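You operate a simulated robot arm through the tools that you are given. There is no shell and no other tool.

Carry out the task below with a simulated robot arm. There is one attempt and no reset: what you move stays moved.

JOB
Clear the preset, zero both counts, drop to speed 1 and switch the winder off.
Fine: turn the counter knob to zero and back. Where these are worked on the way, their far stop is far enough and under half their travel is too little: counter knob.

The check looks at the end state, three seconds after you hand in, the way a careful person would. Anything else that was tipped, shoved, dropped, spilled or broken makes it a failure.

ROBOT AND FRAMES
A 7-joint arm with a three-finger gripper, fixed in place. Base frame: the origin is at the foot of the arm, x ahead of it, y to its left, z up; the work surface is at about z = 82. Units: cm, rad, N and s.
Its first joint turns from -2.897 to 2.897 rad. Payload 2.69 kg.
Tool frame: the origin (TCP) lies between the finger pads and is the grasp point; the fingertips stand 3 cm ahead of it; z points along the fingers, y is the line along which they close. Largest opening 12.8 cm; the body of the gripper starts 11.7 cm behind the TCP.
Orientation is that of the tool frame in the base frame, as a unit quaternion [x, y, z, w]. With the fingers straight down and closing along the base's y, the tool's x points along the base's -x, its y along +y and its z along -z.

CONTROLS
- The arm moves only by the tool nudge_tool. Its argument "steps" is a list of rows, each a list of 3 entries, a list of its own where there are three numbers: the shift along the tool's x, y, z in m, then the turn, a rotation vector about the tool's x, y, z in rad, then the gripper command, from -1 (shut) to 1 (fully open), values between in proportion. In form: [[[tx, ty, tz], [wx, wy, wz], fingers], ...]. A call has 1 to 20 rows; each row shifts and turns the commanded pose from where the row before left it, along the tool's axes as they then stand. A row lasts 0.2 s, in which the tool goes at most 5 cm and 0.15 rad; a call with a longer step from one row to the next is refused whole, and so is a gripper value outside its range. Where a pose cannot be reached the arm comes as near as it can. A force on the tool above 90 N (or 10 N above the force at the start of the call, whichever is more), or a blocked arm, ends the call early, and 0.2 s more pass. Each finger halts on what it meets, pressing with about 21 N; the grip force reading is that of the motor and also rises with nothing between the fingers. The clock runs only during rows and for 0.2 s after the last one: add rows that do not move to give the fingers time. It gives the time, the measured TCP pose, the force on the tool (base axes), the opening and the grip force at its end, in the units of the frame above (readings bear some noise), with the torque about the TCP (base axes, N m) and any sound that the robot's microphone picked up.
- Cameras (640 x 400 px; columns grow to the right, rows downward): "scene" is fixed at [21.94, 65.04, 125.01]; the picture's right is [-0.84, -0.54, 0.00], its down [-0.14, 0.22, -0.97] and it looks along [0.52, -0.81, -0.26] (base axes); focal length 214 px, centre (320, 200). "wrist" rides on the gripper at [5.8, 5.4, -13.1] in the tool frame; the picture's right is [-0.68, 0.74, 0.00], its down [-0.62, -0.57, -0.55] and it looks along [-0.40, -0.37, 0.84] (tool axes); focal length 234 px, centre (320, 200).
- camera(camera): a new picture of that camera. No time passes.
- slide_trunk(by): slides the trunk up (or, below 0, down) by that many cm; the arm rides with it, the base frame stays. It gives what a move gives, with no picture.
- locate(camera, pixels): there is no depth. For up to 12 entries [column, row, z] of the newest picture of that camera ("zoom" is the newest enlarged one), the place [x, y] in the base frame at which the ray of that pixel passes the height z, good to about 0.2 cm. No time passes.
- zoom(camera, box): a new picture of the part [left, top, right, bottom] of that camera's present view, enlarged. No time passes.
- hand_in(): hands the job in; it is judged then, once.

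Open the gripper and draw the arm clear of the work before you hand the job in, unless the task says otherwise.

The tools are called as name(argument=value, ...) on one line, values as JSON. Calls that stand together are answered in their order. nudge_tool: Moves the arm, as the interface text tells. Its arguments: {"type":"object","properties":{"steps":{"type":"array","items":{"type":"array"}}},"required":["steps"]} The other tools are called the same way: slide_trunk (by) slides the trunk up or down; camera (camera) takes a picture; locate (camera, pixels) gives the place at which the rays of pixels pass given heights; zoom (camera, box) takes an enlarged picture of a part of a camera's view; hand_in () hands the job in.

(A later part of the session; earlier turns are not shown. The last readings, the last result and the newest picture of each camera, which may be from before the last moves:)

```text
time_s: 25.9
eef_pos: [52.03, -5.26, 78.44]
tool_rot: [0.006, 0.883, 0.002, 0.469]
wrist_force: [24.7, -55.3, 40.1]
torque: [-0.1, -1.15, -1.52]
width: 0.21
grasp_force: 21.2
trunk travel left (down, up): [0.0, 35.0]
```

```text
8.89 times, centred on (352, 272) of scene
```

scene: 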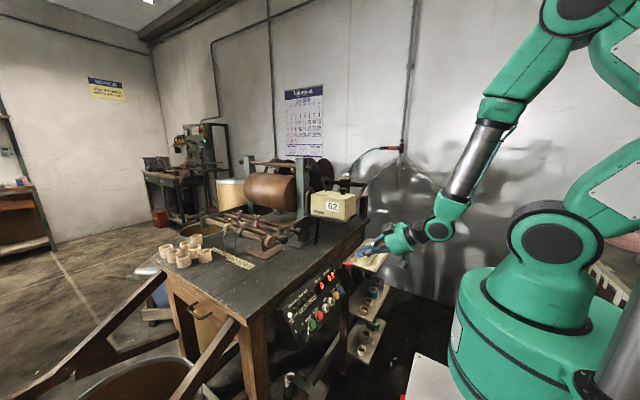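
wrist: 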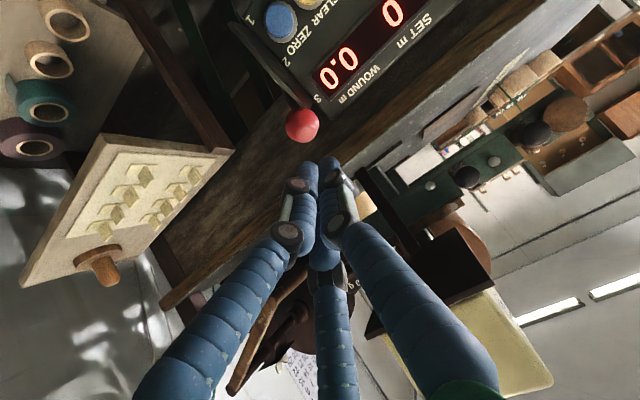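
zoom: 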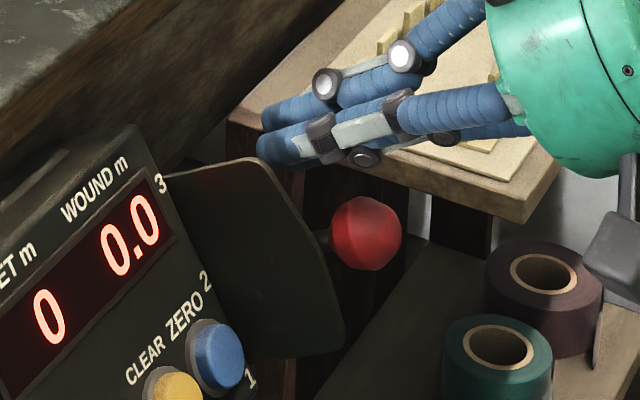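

The two rays disagree by several cm, so I check the wrist camera's calibration against the known "3" and "2" marks (zoom (372,190) and (297,103)).

camera(camera="wrist")

locate(camera="wrist", pixels=[[346, 135, 75], [308.5, 91.5, 70.8], [273, 131, 74], [273, 131, 76]])

locate(camera="scene", pixels=[[357.7, 276.3, 74], [357.7, 276.3, 76]])

```text
taken
```

wrist: 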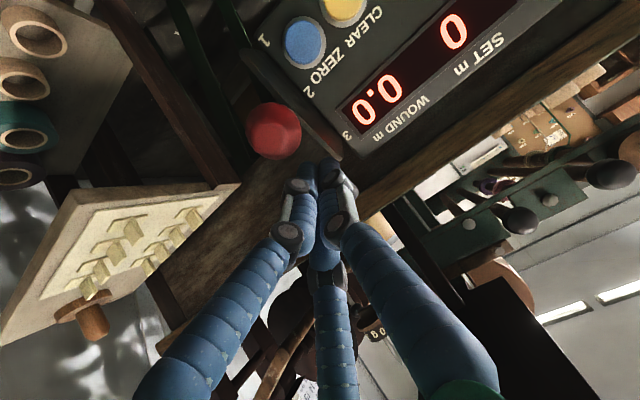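

```text
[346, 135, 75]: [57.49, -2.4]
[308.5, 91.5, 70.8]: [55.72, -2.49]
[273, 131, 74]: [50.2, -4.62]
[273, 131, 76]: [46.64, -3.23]
```

```text
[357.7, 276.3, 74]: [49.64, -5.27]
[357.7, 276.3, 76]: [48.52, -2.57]
```

Calibrated properly, the ball is now at about (49.4, -4.4, 74.5), i.e. around position 2; the finger tip instead caught the edge of the quadrant plate. I back out 2 cm so the tips clear the plate rim, then keep pushing only on the ball.

nudge_tool(steps=[[[-0.003, 0, -0.01], [0, 0, 0], -1], [[0, 0, -0.01], [0, 0, 0], -1], [[0.008, 0, 0], [0, 0, 0], -1], [[0.008, 0, 0], [0, 0, 0], -1], [[0.006, 0, 0], [0, 0, 0], -1], [[0.004, 0, 0], [0, 0, 0], -1], [[0.004, 0, 0], [0, 0, 0], -1]])

camera(camera="wrist")

zoom(camera="scene", box=[330, 250, 375, 295])

```text
time_s: 27.5
eef_pos: [48.22, -4.69, 76.8]
tool_rot: [0.004, 0.886, 0.003, 0.463]
wrist_force: [-0.1, 0.7, -1.1]
torque: [0.0, 0.02, -0.04]
width: 0.23
grasp_force: 21.5
trunk travel left (down, up): [0.0, 35.0]
```

```text
taken
```

wrist: 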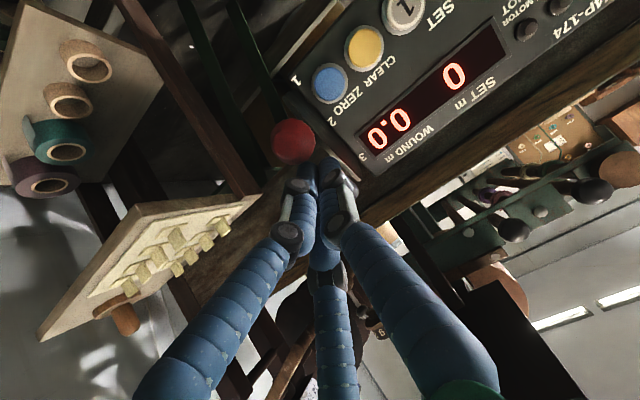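

```text
8.89 times, centred on (352, 272) of scene
```

zoom: 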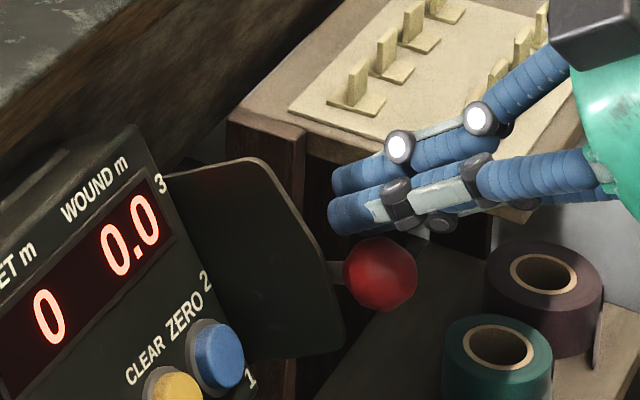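

The ball moved on to zoom (380,273) with no residual force. I continue pushing down, following the arc slightly inward.

nudge_tool(steps=[[[0.005, 0, 0.0005], [0, 0, 0], -1], [[0.005, 0, 0.001], [0, 0, 0], -1], [[0.005, 0, 0.0015], [0, 0, 0], -1], [[0.005, 0, 0.0015], [0, 0, 0], -1], [[0.004, 0, 0.0015], [0, 0, 0], -1], [[0.004, 0, 0.0015], [0, 0, 0], -1]])

camera(camera="wrist")

zoom(camera="scene", box=[330, 255, 375, 300])

```text
time_s: 28.9
eef_pos: [47.38, -4.81, 74.11]
tool_rot: [0.003, 0.886, 0.004, 0.464]
wrist_force: [0.2, 0.5, 0.4]
torque: [0.01, 0.02, -0.01]
width: 0.23
grasp_force: 21.0
trunk travel left (down, up): [0.0, 35.0]
```

```text
taken
```

wrist: 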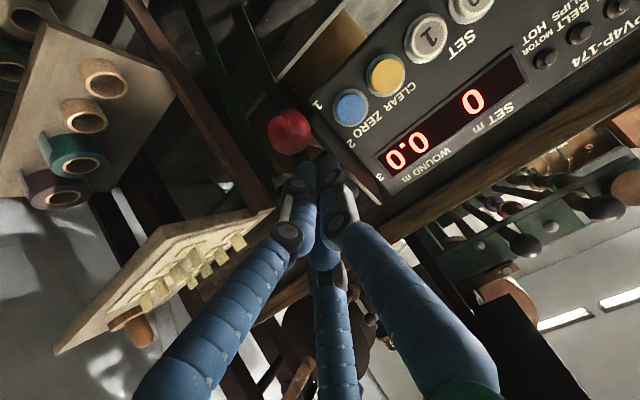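

```text
8.89 times, centred on (352, 278) of scene
```

zoom: 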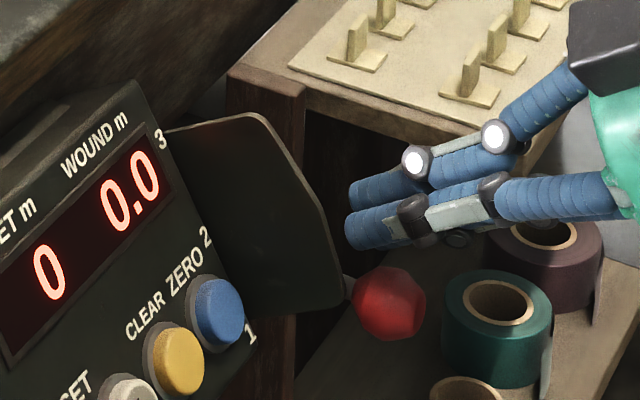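

The ball moved further down, to zoom (390,303), still without force. I triangulate it to see how close it is to position 1.

locate(camera="wrist", pixels=[[290, 131, 69], [290, 131, 73], [380, 176, 75], [351, 142, 70.8], [319, 104, 67.2]])

locate(camera="scene", pixels=[[360.4, 289.1, 69], [360.4, 289.1, 73]])

```text
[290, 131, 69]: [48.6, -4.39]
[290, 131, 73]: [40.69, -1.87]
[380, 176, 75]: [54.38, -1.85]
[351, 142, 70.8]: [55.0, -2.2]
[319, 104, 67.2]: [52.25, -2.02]
```

```text
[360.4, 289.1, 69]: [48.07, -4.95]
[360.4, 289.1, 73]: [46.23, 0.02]
```

The ball is at about (47.9, -4.4, 69.4), having snapped ahead of the fingers near mark 1. I nudge a bit further to confirm that it's at its end stop.

nudge_tool(steps=[[[0.006, 0, 0.002], [0, 0, 0], -1], [[0.006, 0, 0.002], [0, 0, 0], -1], [[0.004, 0, 0.001], [0, 0, 0], -1], [[0.002, 0, 0], [0, 0, 0], -1], [[0.002, 0, 0], [0, 0, 0], -1], [[0.002, 0, 0], [0, 0, 0], -1]])

camera(camera="wrist")

zoom(camera="scene", box=[330, 255, 375, 300])

```text
time_s: 30.3
eef_pos: [47.39, -4.91, 72.94]
tool_rot: [0.003, 0.881, 0.002, 0.473]
wrist_force: [33.3, -26.0, 78.7]
torque: [-0.7, -1.84, -0.22]
width: 0.23
grasp_force: 21.4
trunk travel left (down, up): [0.0, 35.0]
```

```text
taken
```

wrist: 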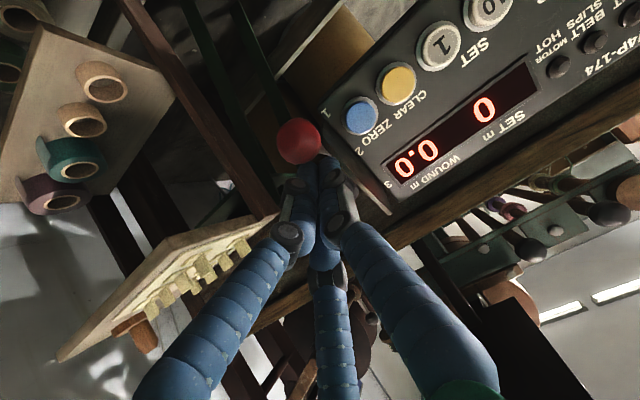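

```text
8.89 times, centred on (352, 278) of scene
```

zoom: 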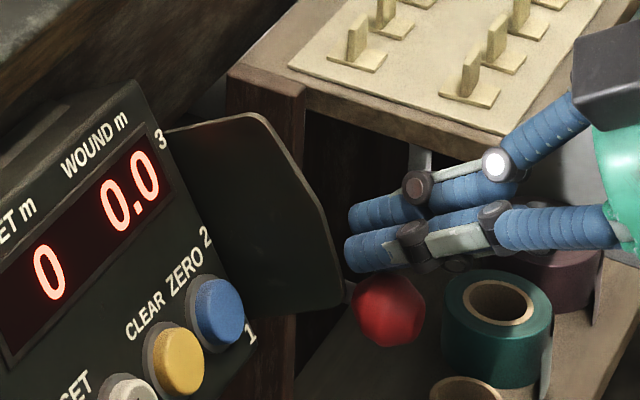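

Force rose to 85 N with almost no further ball motion, so the lever is at its end stop, speed 1. I back away and head toward the 0/1 switch at y≈23.8, keeping ~10 cm off the panel.

nudge_tool(steps=[[[-0.01, 0, 0], [0, 0, 0], -1], [[-0.01, 0, -0.03], [0, 0, 0], -1], [[0, 0, -0.035], [0, 0, 0], -1], [[-0.01, 0.035, 0], [0, 0, 0], -1], [[-0.01, 0.04, 0], [0, 0, 0], -1], [[0, 0.04, 0], [0, 0, 0], -1], [[0, 0.04, 0], [0, 0, 0], 0], [[0, 0.04, 0], [0, 0, 0], 0], [[0, 0.04, 0], [0, 0, 0], 0], [[0, 0.04, 0], [0, 0, 0], 0], [[0, 0.02, 0], [0, 0, 0], 0], [[0, 0, 0], [0, 0, 0], 0]])

camera(camera="wrist")

camera(camera="scene")

zoom(camera="scene", box=[270, 250, 370, 350])

```text
time_s: 32.9
eef_pos: [43.77, 24.67, 79.26]
tool_rot: [0.004, 0.886, 0.003, 0.464]
wrist_force: [0.0, 0.3, 0.2]
torque: [0.0, 0.02, 0.0]
width: 6.39
grasp_force: 0.1
trunk travel left (down, up): [0.0, 35.0]
```

```text
taken
```

wrist: 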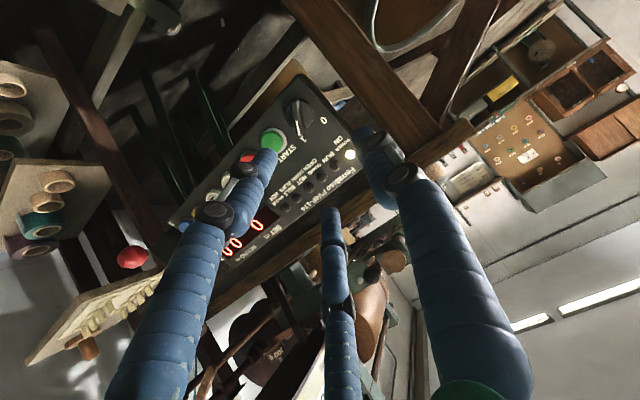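

```text
taken
```

scene: 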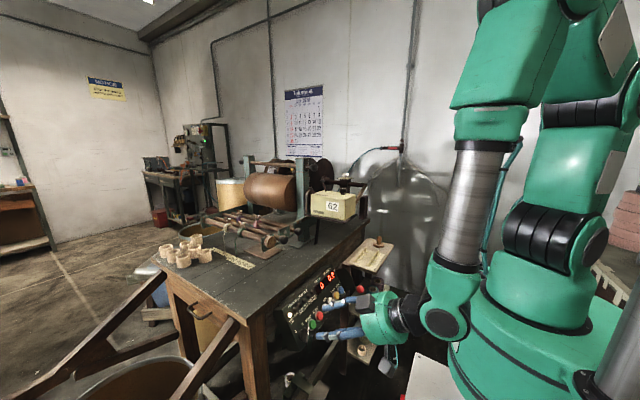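

```text
4.00 times, centred on (320, 300) of scene
```

zoom: 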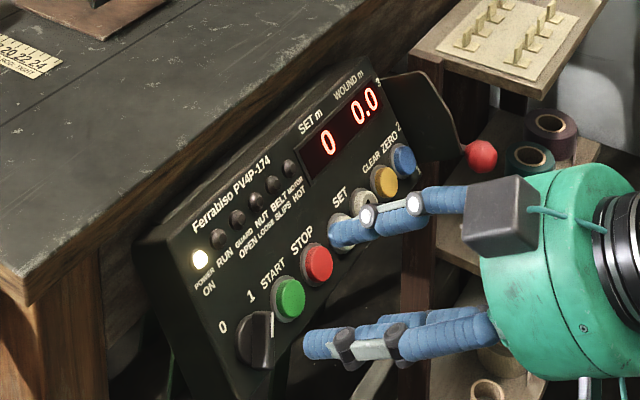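

The lever ball stays at the bottom (position 1). I zoom in on the switch in the wrist view, around (300,118).

zoom(camera="wrist", box=[250, 70, 350, 160])

zoom(camera="scene", box=[285, 310, 325, 350])

locate(camera="wrist", pixels=[[297, 116, 67], [297, 116, 71], [289, 101, 68], [305, 133, 68]])

```text
4.44 times, centred on (300, 115) of wrist
```

zoom: 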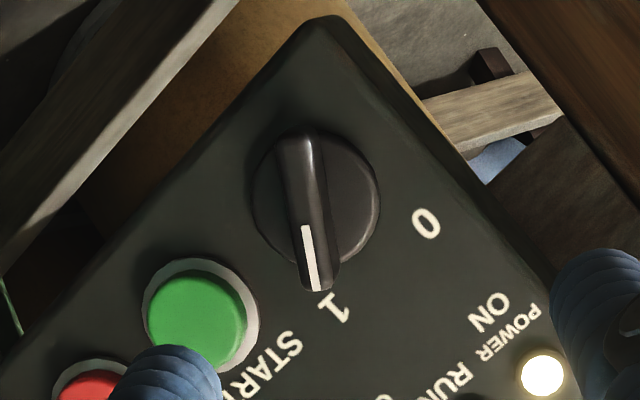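

```text
10.00 times, centred on (305, 330) of scene
```

zoom: 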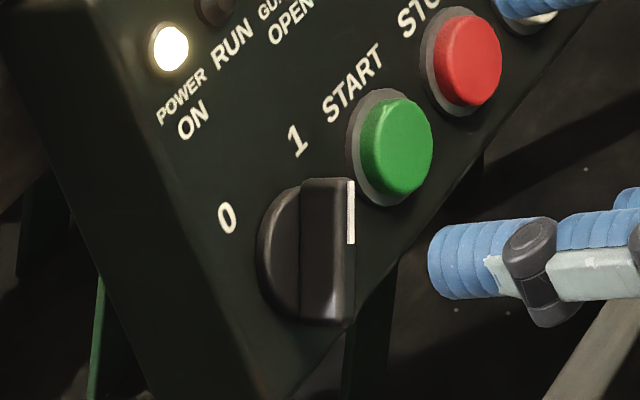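

```text
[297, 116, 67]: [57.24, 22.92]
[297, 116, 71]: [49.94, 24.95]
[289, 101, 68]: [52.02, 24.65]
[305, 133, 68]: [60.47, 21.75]
```

The rotary bar's white pointer aims at 1; 0 is a quarter-ish turn away toward the panel's +y side. I locate the 0 and 1 marks, the disc center and bar ends.

locate(camera="wrist", pixels=[[323.9, 120, 67], [323.9, 120, 72], [302.9, 139.3, 67], [302.9, 139.3, 72], [299.0, 116.5, 67], [299.0, 116.5, 72], [299.5, 134, 67], [299.5, 134, 72], [295, 101.5, 67], [295, 101.5, 72]])

locate(camera="scene", pixels=[[303.2, 335.5, 67], [303.2, 335.5, 72], [296.0, 331.9, 67], [296.0, 331.9, 72], [303.1, 323.9, 67], [303.1, 323.9, 72]])

```text
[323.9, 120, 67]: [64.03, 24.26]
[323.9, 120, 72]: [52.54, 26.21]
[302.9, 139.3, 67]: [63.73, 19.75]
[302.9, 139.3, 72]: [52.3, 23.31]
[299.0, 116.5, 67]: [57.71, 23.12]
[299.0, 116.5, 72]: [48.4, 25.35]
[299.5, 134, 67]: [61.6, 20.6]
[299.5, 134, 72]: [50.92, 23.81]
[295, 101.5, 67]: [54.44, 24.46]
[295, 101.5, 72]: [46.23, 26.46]
```

```text
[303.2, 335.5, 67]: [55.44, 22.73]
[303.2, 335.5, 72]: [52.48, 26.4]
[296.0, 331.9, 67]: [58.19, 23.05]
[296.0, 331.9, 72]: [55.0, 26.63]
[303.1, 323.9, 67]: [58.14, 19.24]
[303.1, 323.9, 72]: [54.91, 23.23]
```

The switch center is ≈ (54.4, 23.95, 68.8) with its bar about 40° from the panel's up direction, toward -y for "1"; "0" is mirrored. I move in front of it, narrow the fingers to ~3.2 cm, and roll the tool +0.70 rad to straddle the bar.

nudge_tool(steps=[[[0.0086, -0.0024, 0.026], [0, 0, 0], -0.5], [[0.0086, -0.0024, 0.026], [0, 0, 0], -0.5], [[0.0086, -0.0024, 0.026], [0, 0, 0], -0.5], [[0, 0, 0], [0, 0, 0.14], -0.5], [[0, 0, 0], [0, 0, 0.14], -0.5], [[0, 0, 0], [0, 0, 0.14], -0.5], [[0, 0, 0], [0, 0, 0.14], -0.5], [[0, 0, 0], [0, 0, 0.14], -0.5], [[0, 0, 0], [0, 0, 0], -0.5]])

camera(camera="wrist")

zoom(camera="scene", box=[275, 285, 355, 355])

```text
time_s: 34.9
eef_pos: [48.48, 23.99, 72.81]
tool_rot: [0.307, 0.831, 0.162, 0.435]
wrist_force: [-0.4, 0.4, -0.2]
torque: [-0.03, -0.02, 0.01]
width: 3.19
grasp_force: 0.0
trunk travel left (down, up): [0.0, 35.0]
```

```text
taken
```

wrist: 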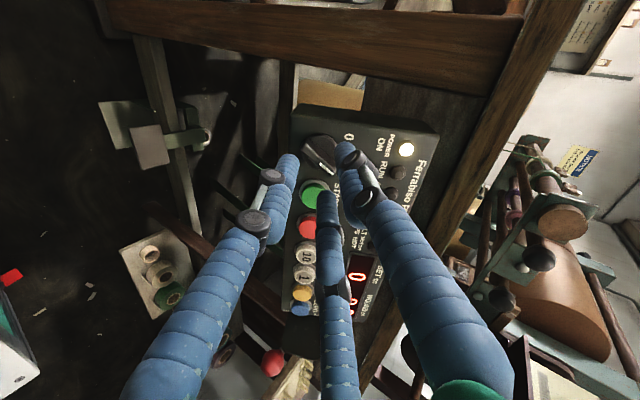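

```text
5.71 times, centred on (315, 320) of scene
```

zoom: 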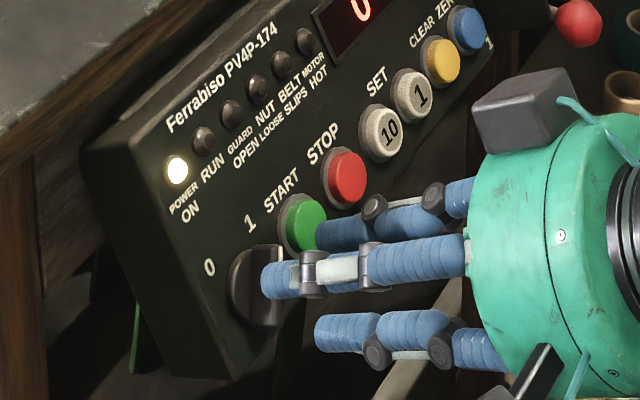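

The two fingers straddle the switch bar (tips at (293,160) and (345,150), bar between them at (322,155)). I advance 3.3 cm along the tool axis and check.

nudge_tool(steps=[[[0, 0, 0.012], [0, 0, 0], -0.5], [[0, 0, 0.012], [0, 0, 0], -0.5], [[0, 0, 0.009], [0, 0, 0], -0.5], [[0, 0, 0], [0, 0, 0], -0.5]])

zoom(camera="wrist", box=[240, 80, 420, 220])

zoom(camera="scene", box=[280, 300, 340, 350])

```text
time_s: 35.9
eef_pos: [51.0, 23.86, 70.82]
tool_rot: [0.307, 0.831, 0.162, 0.435]
wrist_force: [-19.7, -13.4, 21.0]
torque: [-0.31, -0.11, -0.44]
width: 5.61
grasp_force: 15.0
trunk travel left (down, up): [0.0, 35.0]
```

```text
2.86 times, centred on (330, 150) of wrist
```

zoom: 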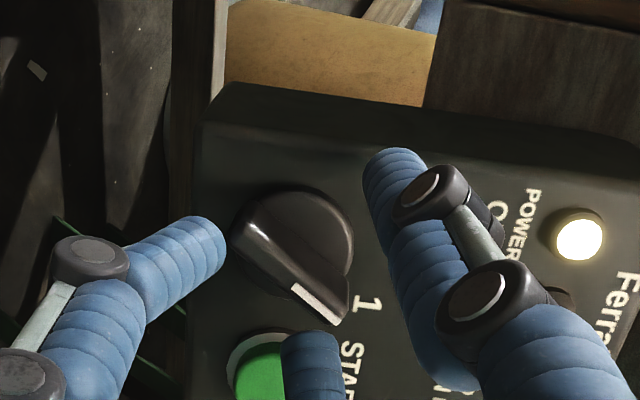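

```text
8.00 times, centred on (310, 325) of scene
```

zoom: 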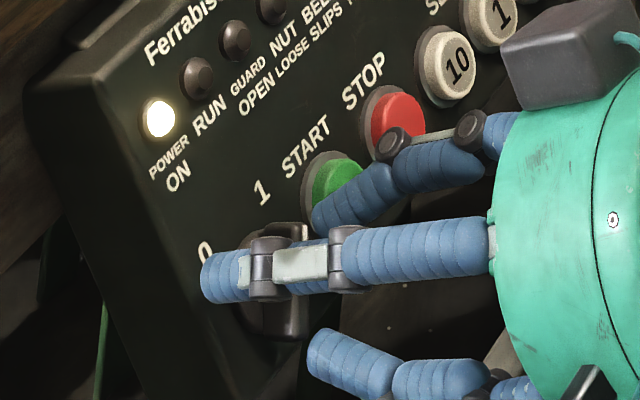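

The fingers were wedged apart to 5.6 cm, so they rode down outside the knob's disc with ~28 N axial force. I retreat 0.7 cm and close to feel what width the bar has at that height.

nudge_tool(steps=[[[0, 0, -0.007], [0, 0, 0], -0.5], [[0, 0, 0], [0, 0, 0], -0.8], [[0, 0, 0], [0, 0, 0], -1], [[0, 0, 0], [0, 0, 0], -1], [[0, 0, 0], [0, 0, 0], -1]])

zoom(camera="wrist", box=[240, 80, 420, 220])

zoom(camera="scene", box=[280, 300, 340, 350])

```text
time_s: 37.1
eef_pos: [50.56, 23.97, 71.21]
tool_rot: [0.307, 0.831, 0.162, 0.435]
wrist_force: [-0.6, 2.3, 0.7]
torque: [-0.07, 0.03, -0.1]
width: 0.22
grasp_force: 20.5
trunk travel left (down, up): [0.0, 35.0]
```

```text
2.86 times, centred on (330, 150) of wrist
```

zoom: 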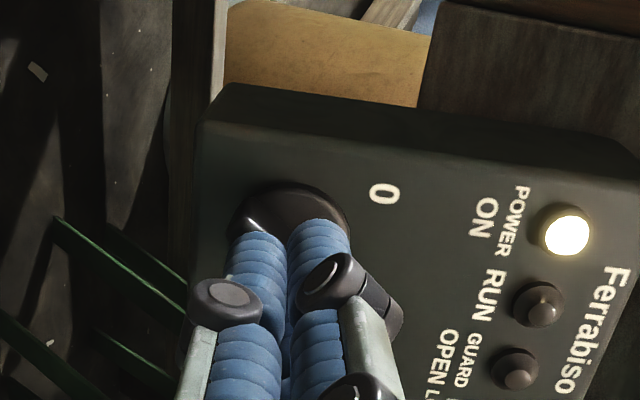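

```text
8.00 times, centred on (310, 325) of scene
```

zoom: 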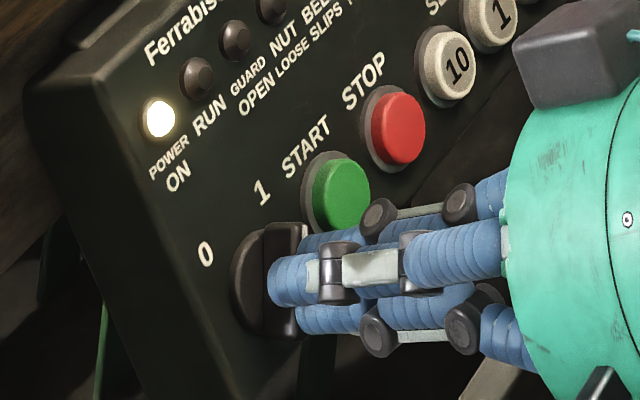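

With the tips 0.7 cm higher the hand closes fully, so the bar top is just below. Also, the pictures show three fingers 120° apart, so straddling is awkward. Instead I'll use the closed fingers as a peg and push the bar's tail end from its +y side; I retreat, roll back, and move to the free lower corner of the panel.

nudge_tool(steps=[[[0, 0, -0.012], [0, 0, 0], -1], [[0, 0, 0], [0, 0, -0.14], -1], [[0, 0, 0], [0, 0, -0.14], -1], [[0, 0, 0], [0, 0, -0.14], -1], [[0, 0, 0], [0, 0, -0.14], -1], [[0, 0, 0], [0, 0, -0.14], -1], [[0.007, 0.016, 0], [0, 0, 0], -1], [[0.007, 0.016, 0], [0, 0, 0], -1], [[0, 0, 0], [0, 0, 0], -1]])

zoom(camera="wrist", box=[240, 60, 420, 200])

zoom(camera="scene", box=[275, 305, 335, 355])

```text
time_s: 39.1
eef_pos: [48.78, 27.24, 70.87]
tool_rot: [0.003, 0.886, 0.004, 0.463]
wrist_force: [-0.6, -0.4, -0.1]
torque: [0.04, 0.01, -0.03]
width: 0.22
grasp_force: 20.8
trunk travel left (down, up): [0.0, 35.0]
```

```text
2.86 times, centred on (330, 130) of wrist
```

zoom: 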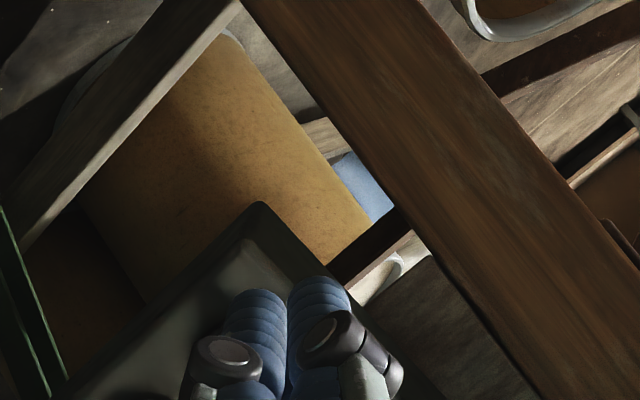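

```text
8.00 times, centred on (305, 330) of scene
```

zoom: 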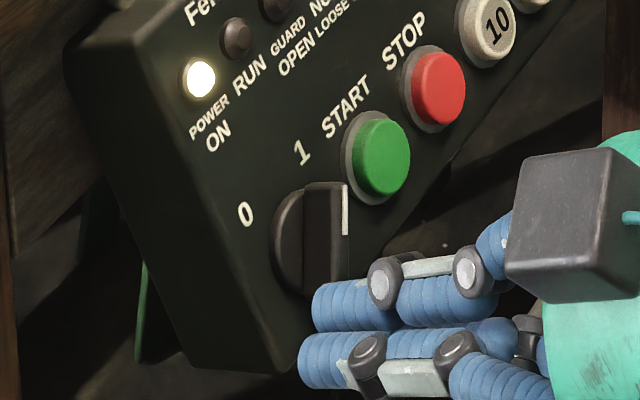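

The closed tips are off the knob's lower-left corner (knob at zoom (310,240), tips at (320,330)). I move 0.4 cm up the panel, advance 2.45 cm so that the tips are beside the bar's tail, and push in -y in small steps.

nudge_tool(steps=[[[-0.004, 0, 0.008], [0, 0, 0], -1], [[0, 0, 0.01], [0, 0, 0], -1], [[0, 0, 0.0065], [0, 0, 0], -1], [[0, -0.004, 0], [0, 0, 0], -1], [[0, -0.004, 0], [0, 0, 0], -1], [[0, -0.004, 0], [0, 0, 0], -1], [[0, -0.004, 0], [0, 0, 0], -1]])

zoom(camera="wrist", box=[240, 60, 420, 200])

zoom(camera="scene", box=[275, 305, 335, 355])

```text
time_s: 40.7
eef_pos: [51.18, 25.68, 69.71]
tool_rot: [0.004, 0.886, 0.003, 0.464]
wrist_force: [0.4, 0.4, -1.0]
torque: [-0.03, 0.0, -0.01]
width: 0.27
grasp_force: 20.7
trunk travel left (down, up): [0.0, 35.0]
```

```text
2.86 times, centred on (330, 130) of wrist
```

zoom: 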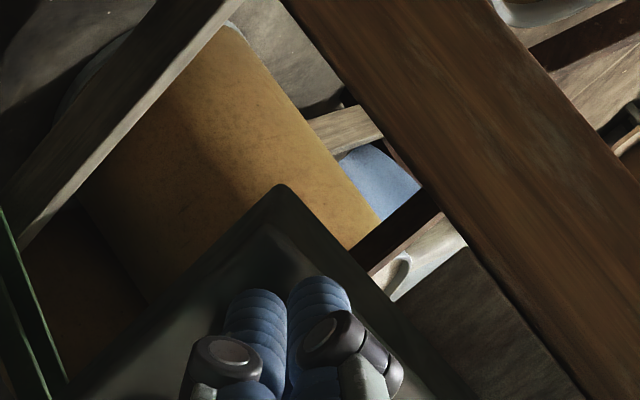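

```text
8.00 times, centred on (305, 330) of scene
```

zoom: 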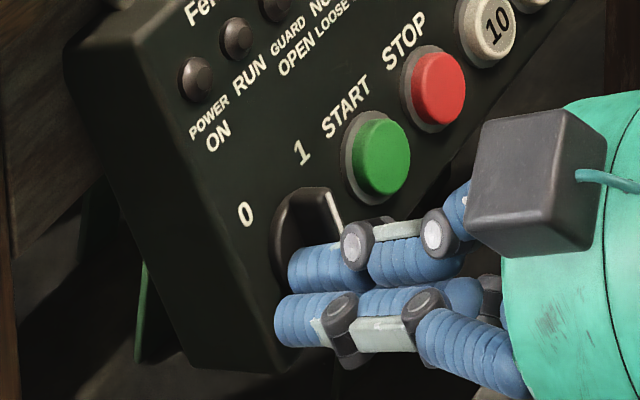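

The bar has begun turning (pointer at zoom (335,210), leaning up) with little force. I keep pushing in -y.

nudge_tool(steps=[[[0, -0.004, 0], [0, 0, 0], -1], [[0, -0.004, 0], [0, 0, 0], -1], [[0, -0.004, 0], [0, 0, 0], -1], [[0, -0.003, 0], [0, 0, 0], -1]])

zoom(camera="wrist", box=[240, 60, 420, 200])

zoom(camera="scene", box=[275, 305, 335, 355])

```text
time_s: 41.5
eef_pos: [51.21, 25.49, 69.89]
tool_rot: [-0.001, 0.886, 0.008, 0.464]
wrist_force: [0.5, 11.9, -1.1]
torque: [0.06, 0.17, 0.16]
width: 0.21
grasp_force: 21.6
trunk travel left (down, up): [0.0, 35.0]
stopped in row 3: the force on the tool passed its limit at 100 N (the readings are from after the stop); the commanded pose is now the measured one
```

```text
2.86 times, centred on (330, 130) of wrist
```

zoom: 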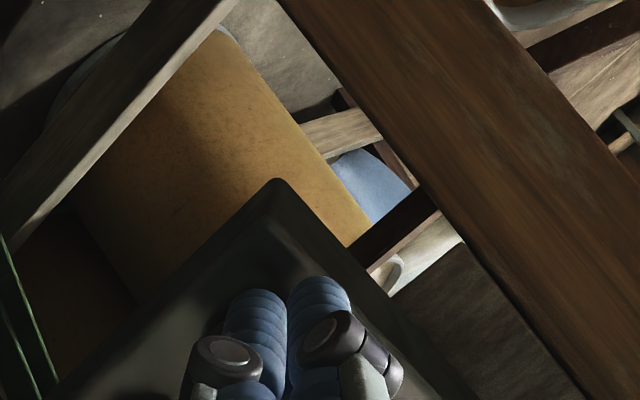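

```text
8.00 times, centred on (305, 330) of scene
```

zoom: 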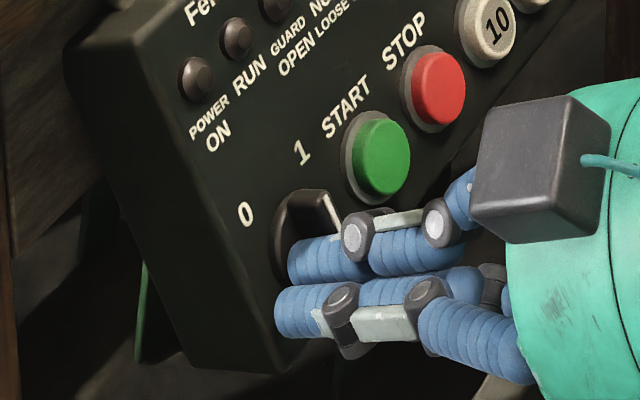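

The push was blocked at y=25.5 (100 N), probably the peg against the knob's disc skirt; the bar has turned about halfway. I back off, raise the tips 0.45 cm, and push again.

nudge_tool(steps=[[[0, 0.005, 0], [0, 0, 0], -1], [[0, 0, -0.0045], [0, 0, 0], -1], [[0, -0.004, 0], [0, 0, 0], -1], [[0, -0.003, 0], [0, 0, 0], -1], [[0, -0.003, 0], [0, 0, 0], -1], [[0, -0.003, 0], [0, 0, 0], -1]])

zoom(camera="scene", box=[275, 305, 335, 355])

```text
time_s: 42.8
eef_pos: [50.85, 25.44, 70.32]
tool_rot: [-0.006, 0.886, 0.012, 0.464]
wrist_force: [-0.1, 13.8, -1.4]
torque: [0.1, 0.17, 0.2]
width: 0.22
grasp_force: 21.0
trunk travel left (down, up): [0.0, 35.0]
stopped in row 6: the force on the tool passed its limit at 96 N (the readings are from after the stop); the commanded pose is now the measured one
```

```text
8.00 times, centred on (305, 330) of scene
```

zoom: 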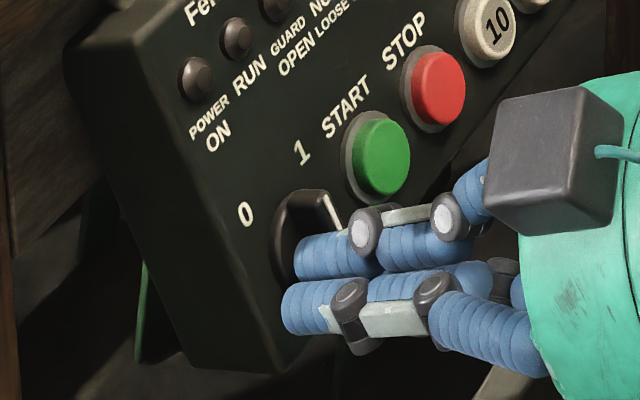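

Still blocked at the same y: with the bar now near upright, the peg's upper edge likely bears near the pivot. I back off and shift 1.3 cm further down to look and get a better lever arm.

nudge_tool(steps=[[[0, 0.01, 0], [0, 0, 0], -1], [[0.013, 0.01, 0], [0, 0, 0], -1], [[0, 0, 0], [0, 0, 0], -1]])

zoom(camera="scene", box=[285, 310, 325, 350])

camera(camera="wrist")

```text
time_s: 43.6
eef_pos: [50.04, 27.29, 69.16]
tool_rot: [-0.006, 0.886, 0.013, 0.464]
wrist_force: [-0.6, -0.4, -0.4]
torque: [0.0, -0.02, 0.01]
width: 0.22
grasp_force: 21.3
trunk travel left (down, up): [0.0, 35.0]
```

```text
10.00 times, centred on (305, 330) of scene
```

zoom: 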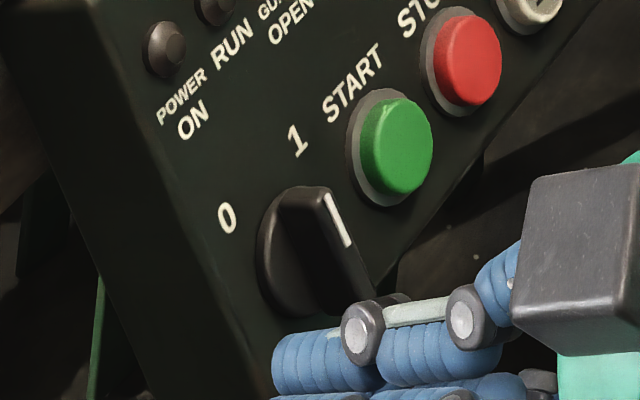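

```text
taken
```

wrist: 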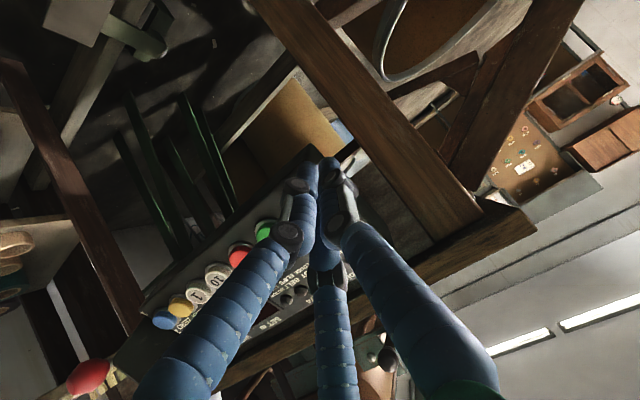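

The bar is now roughly midway (parallel to the panel's up direction). I set the peg 1.9 cm below center, at depth alongside the bar, and push in -y again on the tail.

nudge_tool(steps=[[[-0.0027, 0, 0.004], [0, 0, 0], -1], [[0, -0.008, 0], [0, 0, 0], -1], [[0, -0.008, 0], [0, 0, 0], -1], [[0, -0.003, 0], [0, 0, 0], -1], [[0, -0.003, 0], [0, 0, 0], -1], [[0, -0.003, 0], [0, 0, 0], -1], [[0, -0.003, 0], [0, 0, 0], -1]])

zoom(camera="scene", box=[275, 305, 335, 355])

```text
time_s: 45.2
eef_pos: [50.62, 25.02, 69.13]
tool_rot: [-0.009, 0.886, 0.014, 0.464]
wrist_force: [-27.1, 81.3, -17.0]
torque: [0.06, 0.41, 1.27]
width: 0.23
grasp_force: 20.7
trunk travel left (down, up): [0.0, 35.0]
```

```text
8.00 times, centred on (305, 330) of scene
```

zoom: 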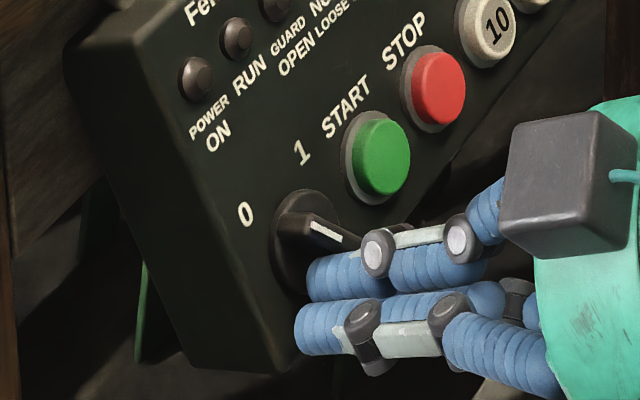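

The switch snapped to 0 and the POWER lamp is dark. I back off from the panel to release the load and verify the display and knob.

nudge_tool(steps=[[[0, 0.012, 0], [0, 0, 0], -1], [[0, 0, -0.03], [0, 0, 0], -1], [[0, 0, -0.045], [0, 0, 0], -1], [[-0.03, 0, -0.03], [0, 0, 0], -1], [[-0.03, 0, -0.03], [0, 0, 0], -1], [[0, 0, 0], [0, 0, 0], -1]])

zoom(camera="scene", box=[275, 250, 365, 350])

camera(camera="wrist")

```text
time_s: 46.6
eef_pos: [42.94, 25.09, 82.0]
tool_rot: [-0.006, 0.886, 0.013, 0.464]
wrist_force: [-0.3, -0.7, -0.3]
torque: [0.0, 0.0, -0.01]
width: 0.26
grasp_force: 21.3
trunk travel left (down, up): [0.0, 35.0]
```

```text
4.00 times, centred on (320, 300) of scene
```

zoom: 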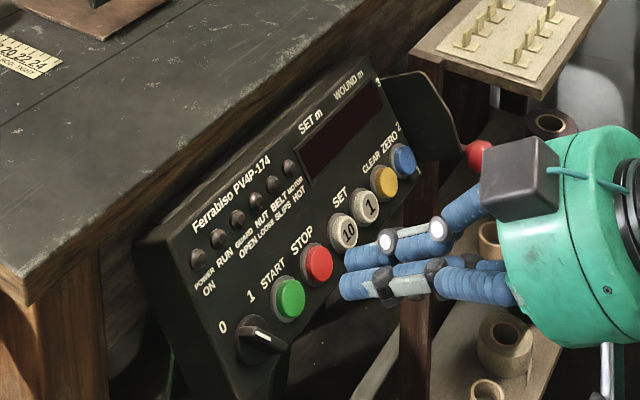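

```text
taken
```

wrist: 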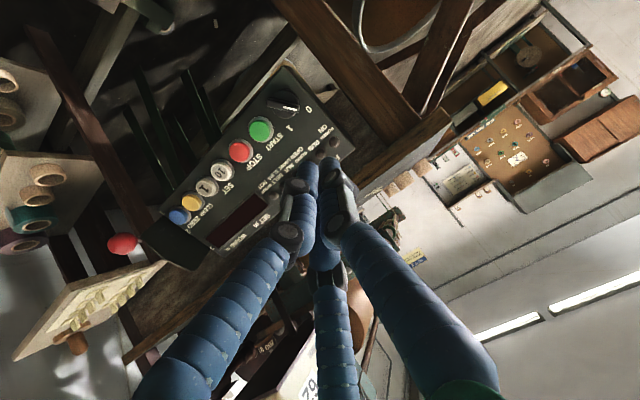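

Everything on the panel reads as wanted: display dark, switch at 0, lever ball at the bottom. Next the counter knob on top of the box: I raise the trunk 25 cm, straight up in free space.

slide_trunk(by=25)

nudge_tool(steps=[[[0, 0, -0.03], [0, 0.138, 0], 0], [[0, 0, -0.03], [0, 0.138, 0], 0], [[0, 0, -0.03], [0, 0.138, 0], 0], [[0, 0, -0.03], [0, 0.138, 0], 0], [[0, 0, -0.03], [0, 0.138, 0], 0], [[0, 0, -0.03], [0, 0.138, 0], 0], [[0, 0, -0.03], [0, 0.139, 0], 0], [[0, 0, -0.03], [0, 0, 0], 0], [[0, 0, 0], [0, 0, 0], 0]])

camera(camera="wrist")

```text
time_s: 49.2
eef_pos: [42.93, 25.17, 106.91]
tool_rot: [-0.005, 0.885, 0.012, 0.465]
wrist_force: [0.1, -0.1, 0.3]
torque: [0.04, 0.01, 0.0]
width: 0.24
grasp_force: 20.7
trunk travel left (down, up): [-25.0, 10.0]
```

```text
time_s: 51.2
eef_pos: [32.83, 24.7, 122.31]
tool_rot: [-0.009, 0.993, 0.01, 0.115]
wrist_force: [-0.2, -0.1, -0.1]
torque: [0.04, -0.06, 0.0]
width: 6.39
grasp_force: 0.0
out of reach, approached as far as the arm can: row 6, 7
trunk travel left (down, up): [-25.0, 10.0]
```

```text
taken
```

wrist: 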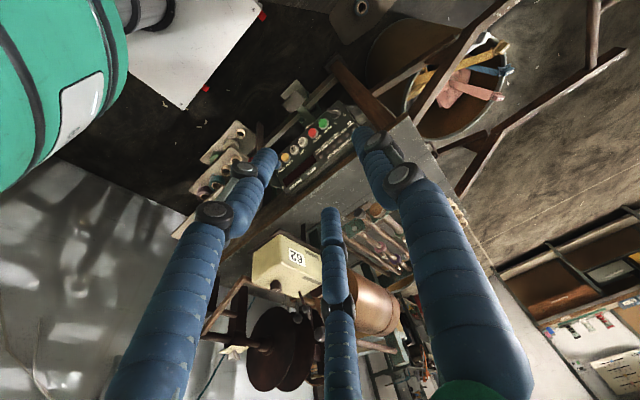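

The tool is nearly vertical at (32.8, 24.7, 122). I move up and over toward the counter box, finishing the tilt to straight down.

nudge_tool(steps=[[[-0.028, -0.029, -0.006], [0, 0, 0], 0], [[-0.028, -0.029, -0.006], [0, 0, 0], 0], [[-0.028, -0.029, -0.006], [0, 0, 0], 0], [[-0.028, -0.029, -0.006], [0, 0, 0], 0], [[-0.028, -0.029, -0.006], [0, 0, 0], 0], [[-0.028, -0.029, -0.006], [0, 0, 0], 0], [[-0.028, -0.029, -0.006], [0, 0, 0], 0], [[0, 0, 0], [0, 0, 0], 0], [[0, 0, 0], [0, 0, 0], 0]])

camera(camera="wrist")

```text
time_s: 53.2
eef_pos: [33.41, 23.96, 122.65]
tool_rot: [-0.01, 0.993, 0.01, 0.115]
wrist_force: [-0.6, -0.4, 0.1]
torque: [0.01, 0.0, 0.0]
width: 6.42
grasp_force: 0.0
out of reach, approached as far as the arm can: row 1, 2, 3, 4, 5, 6, 7
trunk travel left (down, up): [-25.0, 10.0]
```

```text
taken
```

wrist: 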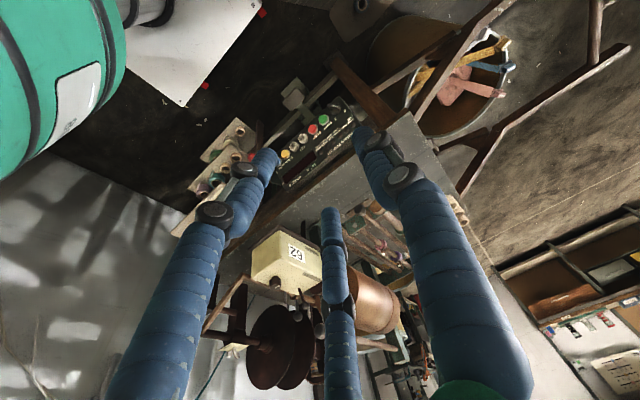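

The arm is stuck at a fold limit. I try moving only forward (+x) in small steps, letting the tilt relax a bit.

nudge_tool(steps=[[[-0.02, 0, 0.005], [0, -0.05, 0], 0], [[-0.02, 0, 0.005], [0, -0.05, 0], 0], [[-0.03, 0, 0.008], [0, -0.05, 0], 0], [[-0.03, 0, 0.01], [0, 0, 0], 0], [[0, 0, 0], [0, 0, 0], 0]])

```text
time_s: 54.4
eef_pos: [43.91, 24.3, 123.02]
tool_rot: [-0.009, 0.982, 0.011, 0.189]
wrist_force: [0.8, 0.2, -0.9]
torque: [-0.02, 0.01, -0.01]
width: 6.41
grasp_force: 0.0
trunk travel left (down, up): [-25.0, 10.0]
```

That works: now at (43.9, 24.3, 123). I continue forward, straighten the tool to vertical, and then shift toward y≈-6.

nudge_tool(steps=[[[-0.037, 0, 0.015], [0, 0, 0], 0], [[-0.037, 0, 0.015], [0, 0, 0], 0], [[0, 0, 0], [0, 0.126, 0], 0], [[0, 0, 0], [0, 0.126, 0], 0], [[0, 0, 0], [0, 0.126, 0], 0], [[0, -0.03, -0.02], [0, 0, 0], 0], [[0, -0.04, -0.02], [0, 0, 0], 0], [[0, -0.04, 0], [0, 0, 0], 0], [[0, -0.04, 0], [0, 0, 0], 0], [[0, -0.04, 0], [0, 0, 0], 0], [[0, -0.04, 0], [0, 0, 0], 0], [[0, 0, 0], [0, 0, 0], 0]])

camera(camera="wrist")

camera(camera="scene")

```text
time_s: 57.0
eef_pos: [50.33, 17.34, 124.04]
tool_rot: [-0.008, 0.988, -0.002, 0.154]
wrist_force: [-0.7, 0.6, -0.3]
torque: [-0.05, 0.06, -0.03]
width: 6.43
grasp_force: 0.0
out of reach, approached as far as the arm can: row 3, 4, 5, 6, 7, 8, 9, 10, 11
trunk travel left (down, up): [-25.0, 10.0]
```

```text
taken
```

wrist: 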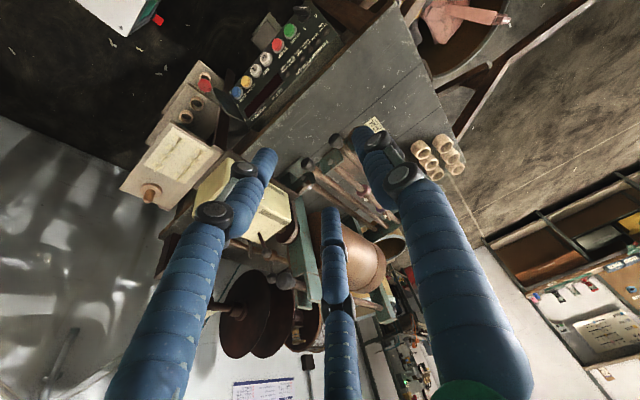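

```text
taken
```

scene: 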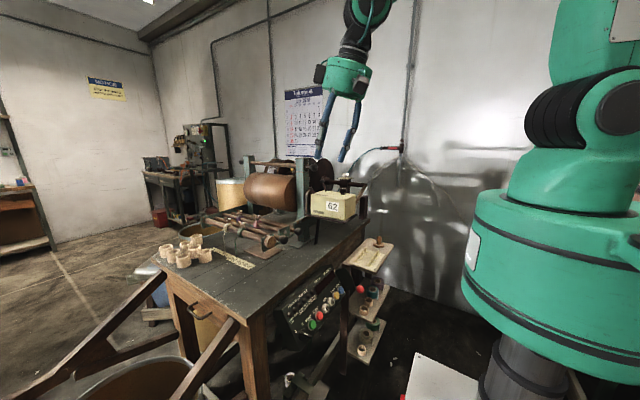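

Still limited; the pattern suggests the wrist roll joint is near its stop as y decreases. I roll the tool +0.45 rad about its own axis while straightening, to test that.

nudge_tool(steps=[[[0, 0, 0], [0, 0, 0.15], 0], [[0, 0, 0], [0, 0, 0.15], 0], [[0, 0, 0], [0, 0, 0.15], 0], [[0, 0, 0], [0, 0, 0], 0]])

nudge_tool(steps=[[[-0.02, -0.01, -0.01], [0, 0, 0], 0], [[-0.02, -0.01, -0.01], [0, 0, 0], 0], [[0, 0, 0], [0, 0, 0], 0]])

```text
time_s: 58.0
eef_pos: [49.88, 17.17, 120.05]
tool_rot: [0.213, 0.966, 0.037, 0.141]
wrist_force: [0.9, -0.2, -0.7]
torque: [-0.03, 0.07, -0.01]
width: 6.43
grasp_force: 0.1
out of reach, approached as far as the arm can: row 1
trunk travel left (down, up): [-25.0, 10.0]
```

```text
time_s: 58.8
eef_pos: [49.72, 17.17, 120.14]
tool_rot: [0.211, 0.966, 0.038, 0.143]
wrist_force: [0.0, -0.1, -0.4]
torque: [0.02, 0.0, 0.0]
width: 6.39
grasp_force: 0.2
out of reach, approached as far as the arm can: row 1, 2
trunk travel left (down, up): [-25.0, 10.0]
```

Upward motion seems to be the restricted direction. I try a level move, +x and -y at constant height.

nudge_tool(steps=[[[-0.0385, -0.0153, 0.0084], [0, 0, 0], 0], [[-0.0385, -0.0153, 0.0084], [0, 0, 0], 0], [[0, 0, 0], [0, 0, 0], 0]])

```text
time_s: 59.6
eef_pos: [54.77, 13.54, 118.74]
tool_rot: [0.218, 0.957, 0.039, 0.188]
wrist_force: [0.0, 0.4, 0.1]
torque: [0.07, 0.08, 0.04]
width: 6.42
grasp_force: 0.0
out of reach, approached as far as the arm can: row 1, 2
trunk travel left (down, up): [-25.0, 10.0]
```

Tilting upright and rising remain limited here, though similar poses were fine from the starting configuration, so it depends on trunk height. I pull back in -x, undo the roll, and lower the trunk 10 cm to the starting height.

nudge_tool(steps=[[[0.0334, -0.016, -0.015], [0, 0, 0], 0], [[0.0334, -0.016, -0.015], [0, 0, 0], 0], [[0, 0, 0], [0, 0, -0.15], 0], [[0, 0, 0], [0, 0, -0.15], 0], [[0, 0, 0], [0, 0, -0.15], 0], [[0, 0, 0], [0, 0, 0], 0]])

slide_trunk(by=-10)

nudge_tool(steps=[[[0, 0, 0], [0, 0.12, 0], 0], [[0, 0, 0], [0, 0.12, 0], 0], [[0, 0, 0], [0, 0, 0], 0]])

camera(camera="scene")

```text
time_s: 61.0
eef_pos: [49.61, 12.87, 119.42]
tool_rot: [-0.009, 0.989, -0.001, 0.15]
wrist_force: [0.7, 0.0, -1.4]
torque: [-0.01, 0.03, -0.01]
width: 6.41
grasp_force: 0.0
out of reach, approached as far as the arm can: row 1, 2
trunk travel left (down, up): [-25.0, 10.0]
```

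```text
time_s: 62.3
eef_pos: [49.5, 12.83, 109.42]
tool_rot: [-0.008, 0.989, 0.001, 0.15]
wrist_force: [0.4, 0.2, 0.8]
torque: [0.02, 0.05, 0.02]
width: 6.39
grasp_force: 0.1
trunk travel left (down, up): [-15.0, 20.0]
```

```text
time_s: 63.1
eef_pos: [49.57, 12.89, 109.21]
tool_rot: [-0.008, 0.989, 0.001, 0.15]
wrist_force: [1.1, -0.6, -0.2]
torque: [0.03, -0.03, -0.01]
width: 6.38
grasp_force: 0.0
out of reach, approached as far as the arm can: row 1, 2
trunk travel left (down, up): [-15.0, 20.0]
```

```text
taken
```

scene: 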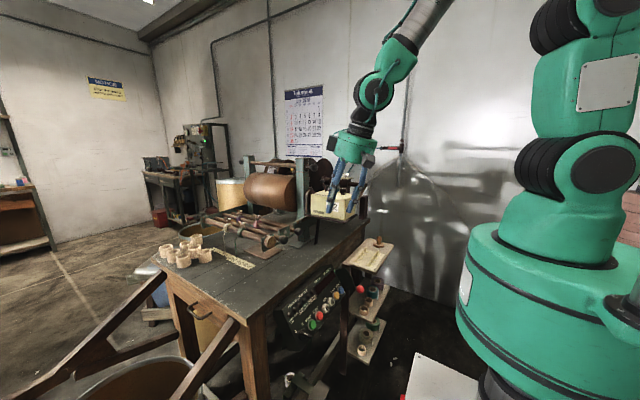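

The stuck tilt (0.3 rad) looks like a wrist-flex limit relative to a forearm that is not steep enough. Raising the trunk and then lowering the tool should make the forearm steeper, so I raise it 20 cm and come down while straightening.

slide_trunk(by=20)

nudge_tool(steps=[[[0, 0, 0.04], [0, 0, 0], 0], [[0, 0, 0.04], [0, 0, 0], 0], [[0, 0, 0.03], [0, 0, 0], 0], [[0, 0, 0], [0, 0.1, 0], 0], [[0, 0, 0], [0, 0.1, 0], 0], [[0, 0, 0], [0, 0.1, 0], 0], [[0, 0, 0], [0, 0, 0], 0]])

camera(camera="scene")

```text
time_s: 65.3
eef_pos: [49.57, 12.94, 129.3]
tool_rot: [-0.008, 0.989, 0.001, 0.151]
wrist_force: [-0.7, 0.3, -0.4]
torque: [0.0, 0.01, -0.02]
width: 6.4
grasp_force: 0.0
trunk travel left (down, up): [-35.0, 0.0]
```

```text
time_s: 66.9
eef_pos: [52.73, 12.99, 118.68]
tool_rot: [-0.008, 0.995, 0.0, 0.102]
wrist_force: [-0.4, 0.0, 0.2]
torque: [-0.03, 0.04, -0.03]
width: 6.42
grasp_force: 0.1
out of reach, approached as far as the arm can: row 5, 6
trunk travel left (down, up): [-35.0, 0.0]
```

```text
taken
```

scene: 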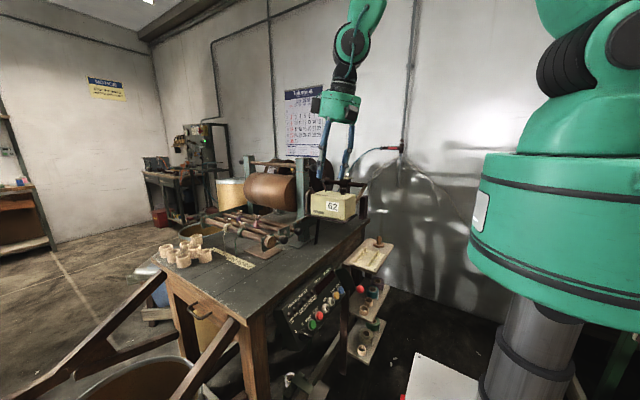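

Straightening improved (tilt now 0.2 rad) but is still limited, consistent with the wrist being in a flipped configuration relative to the forearm. I try to unflip it by rotating the tool about the forearm axis with the wrist center held, a few steps first, in free space high above the winder.

nudge_tool(steps=[[[0.0066, 0.0182, 0], [-0.065, 0.0235, 0.131], 0], [[0.0066, 0.0182, 0], [-0.065, 0.0235, 0.131], 0], [[0.0066, 0.0182, 0], [-0.065, 0.0235, 0.131], 0], [[0.0066, 0.0182, 0], [-0.065, 0.0235, 0.131], 0], [[0, 0, 0], [0, 0, 0], 0]])

```text
time_s: 68.1
eef_pos: [52.32, 17.35, 113.34]
tool_rot: [0.178, 0.972, 0.12, 0.097]
wrist_force: [-0.1, -0.5, 0.8]
torque: [0.03, 0.0, -0.01]
width: 6.38
grasp_force: 0.1
out of reach, approached as far as the arm can: row 1, 2
trunk travel left (down, up): [-35.0, 0.0]
```

The first two steps were limited, but later ones tracked. I continue the rotation about the forearm axis with an updated axis estimate.

nudge_tool(steps=[[[0.0034, 0.0137, -0.005], [-0.049, 0.0123, 0.139], 0], [[0.0034, 0.0137, -0.005], [-0.049, 0.0123, 0.139], 0], [[0.0034, 0.0137, -0.005], [-0.049, 0.0123, 0.139], 0], [[0.0034, 0.0137, -0.005], [-0.049, 0.0123, 0.139], 0], [[0.0034, 0.0137, -0.005], [-0.049, 0.0123, 0.139], 0], [[0, 0, 0], [0, 0, 0], 0]])

camera(camera="scene")

```text
time_s: 69.5
eef_pos: [54.17, 22.52, 118.19]
tool_rot: [0.481, 0.835, 0.265, 0.041]
wrist_force: [0.1, -0.9, -0.7]
torque: [-0.02, -0.03, -0.01]
width: 6.38
grasp_force: 0.1
trunk travel left (down, up): [-35.0, 0.0]
```

```text
taken
```

scene: 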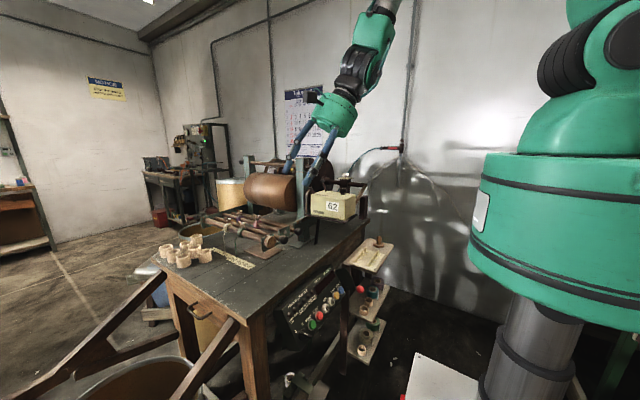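

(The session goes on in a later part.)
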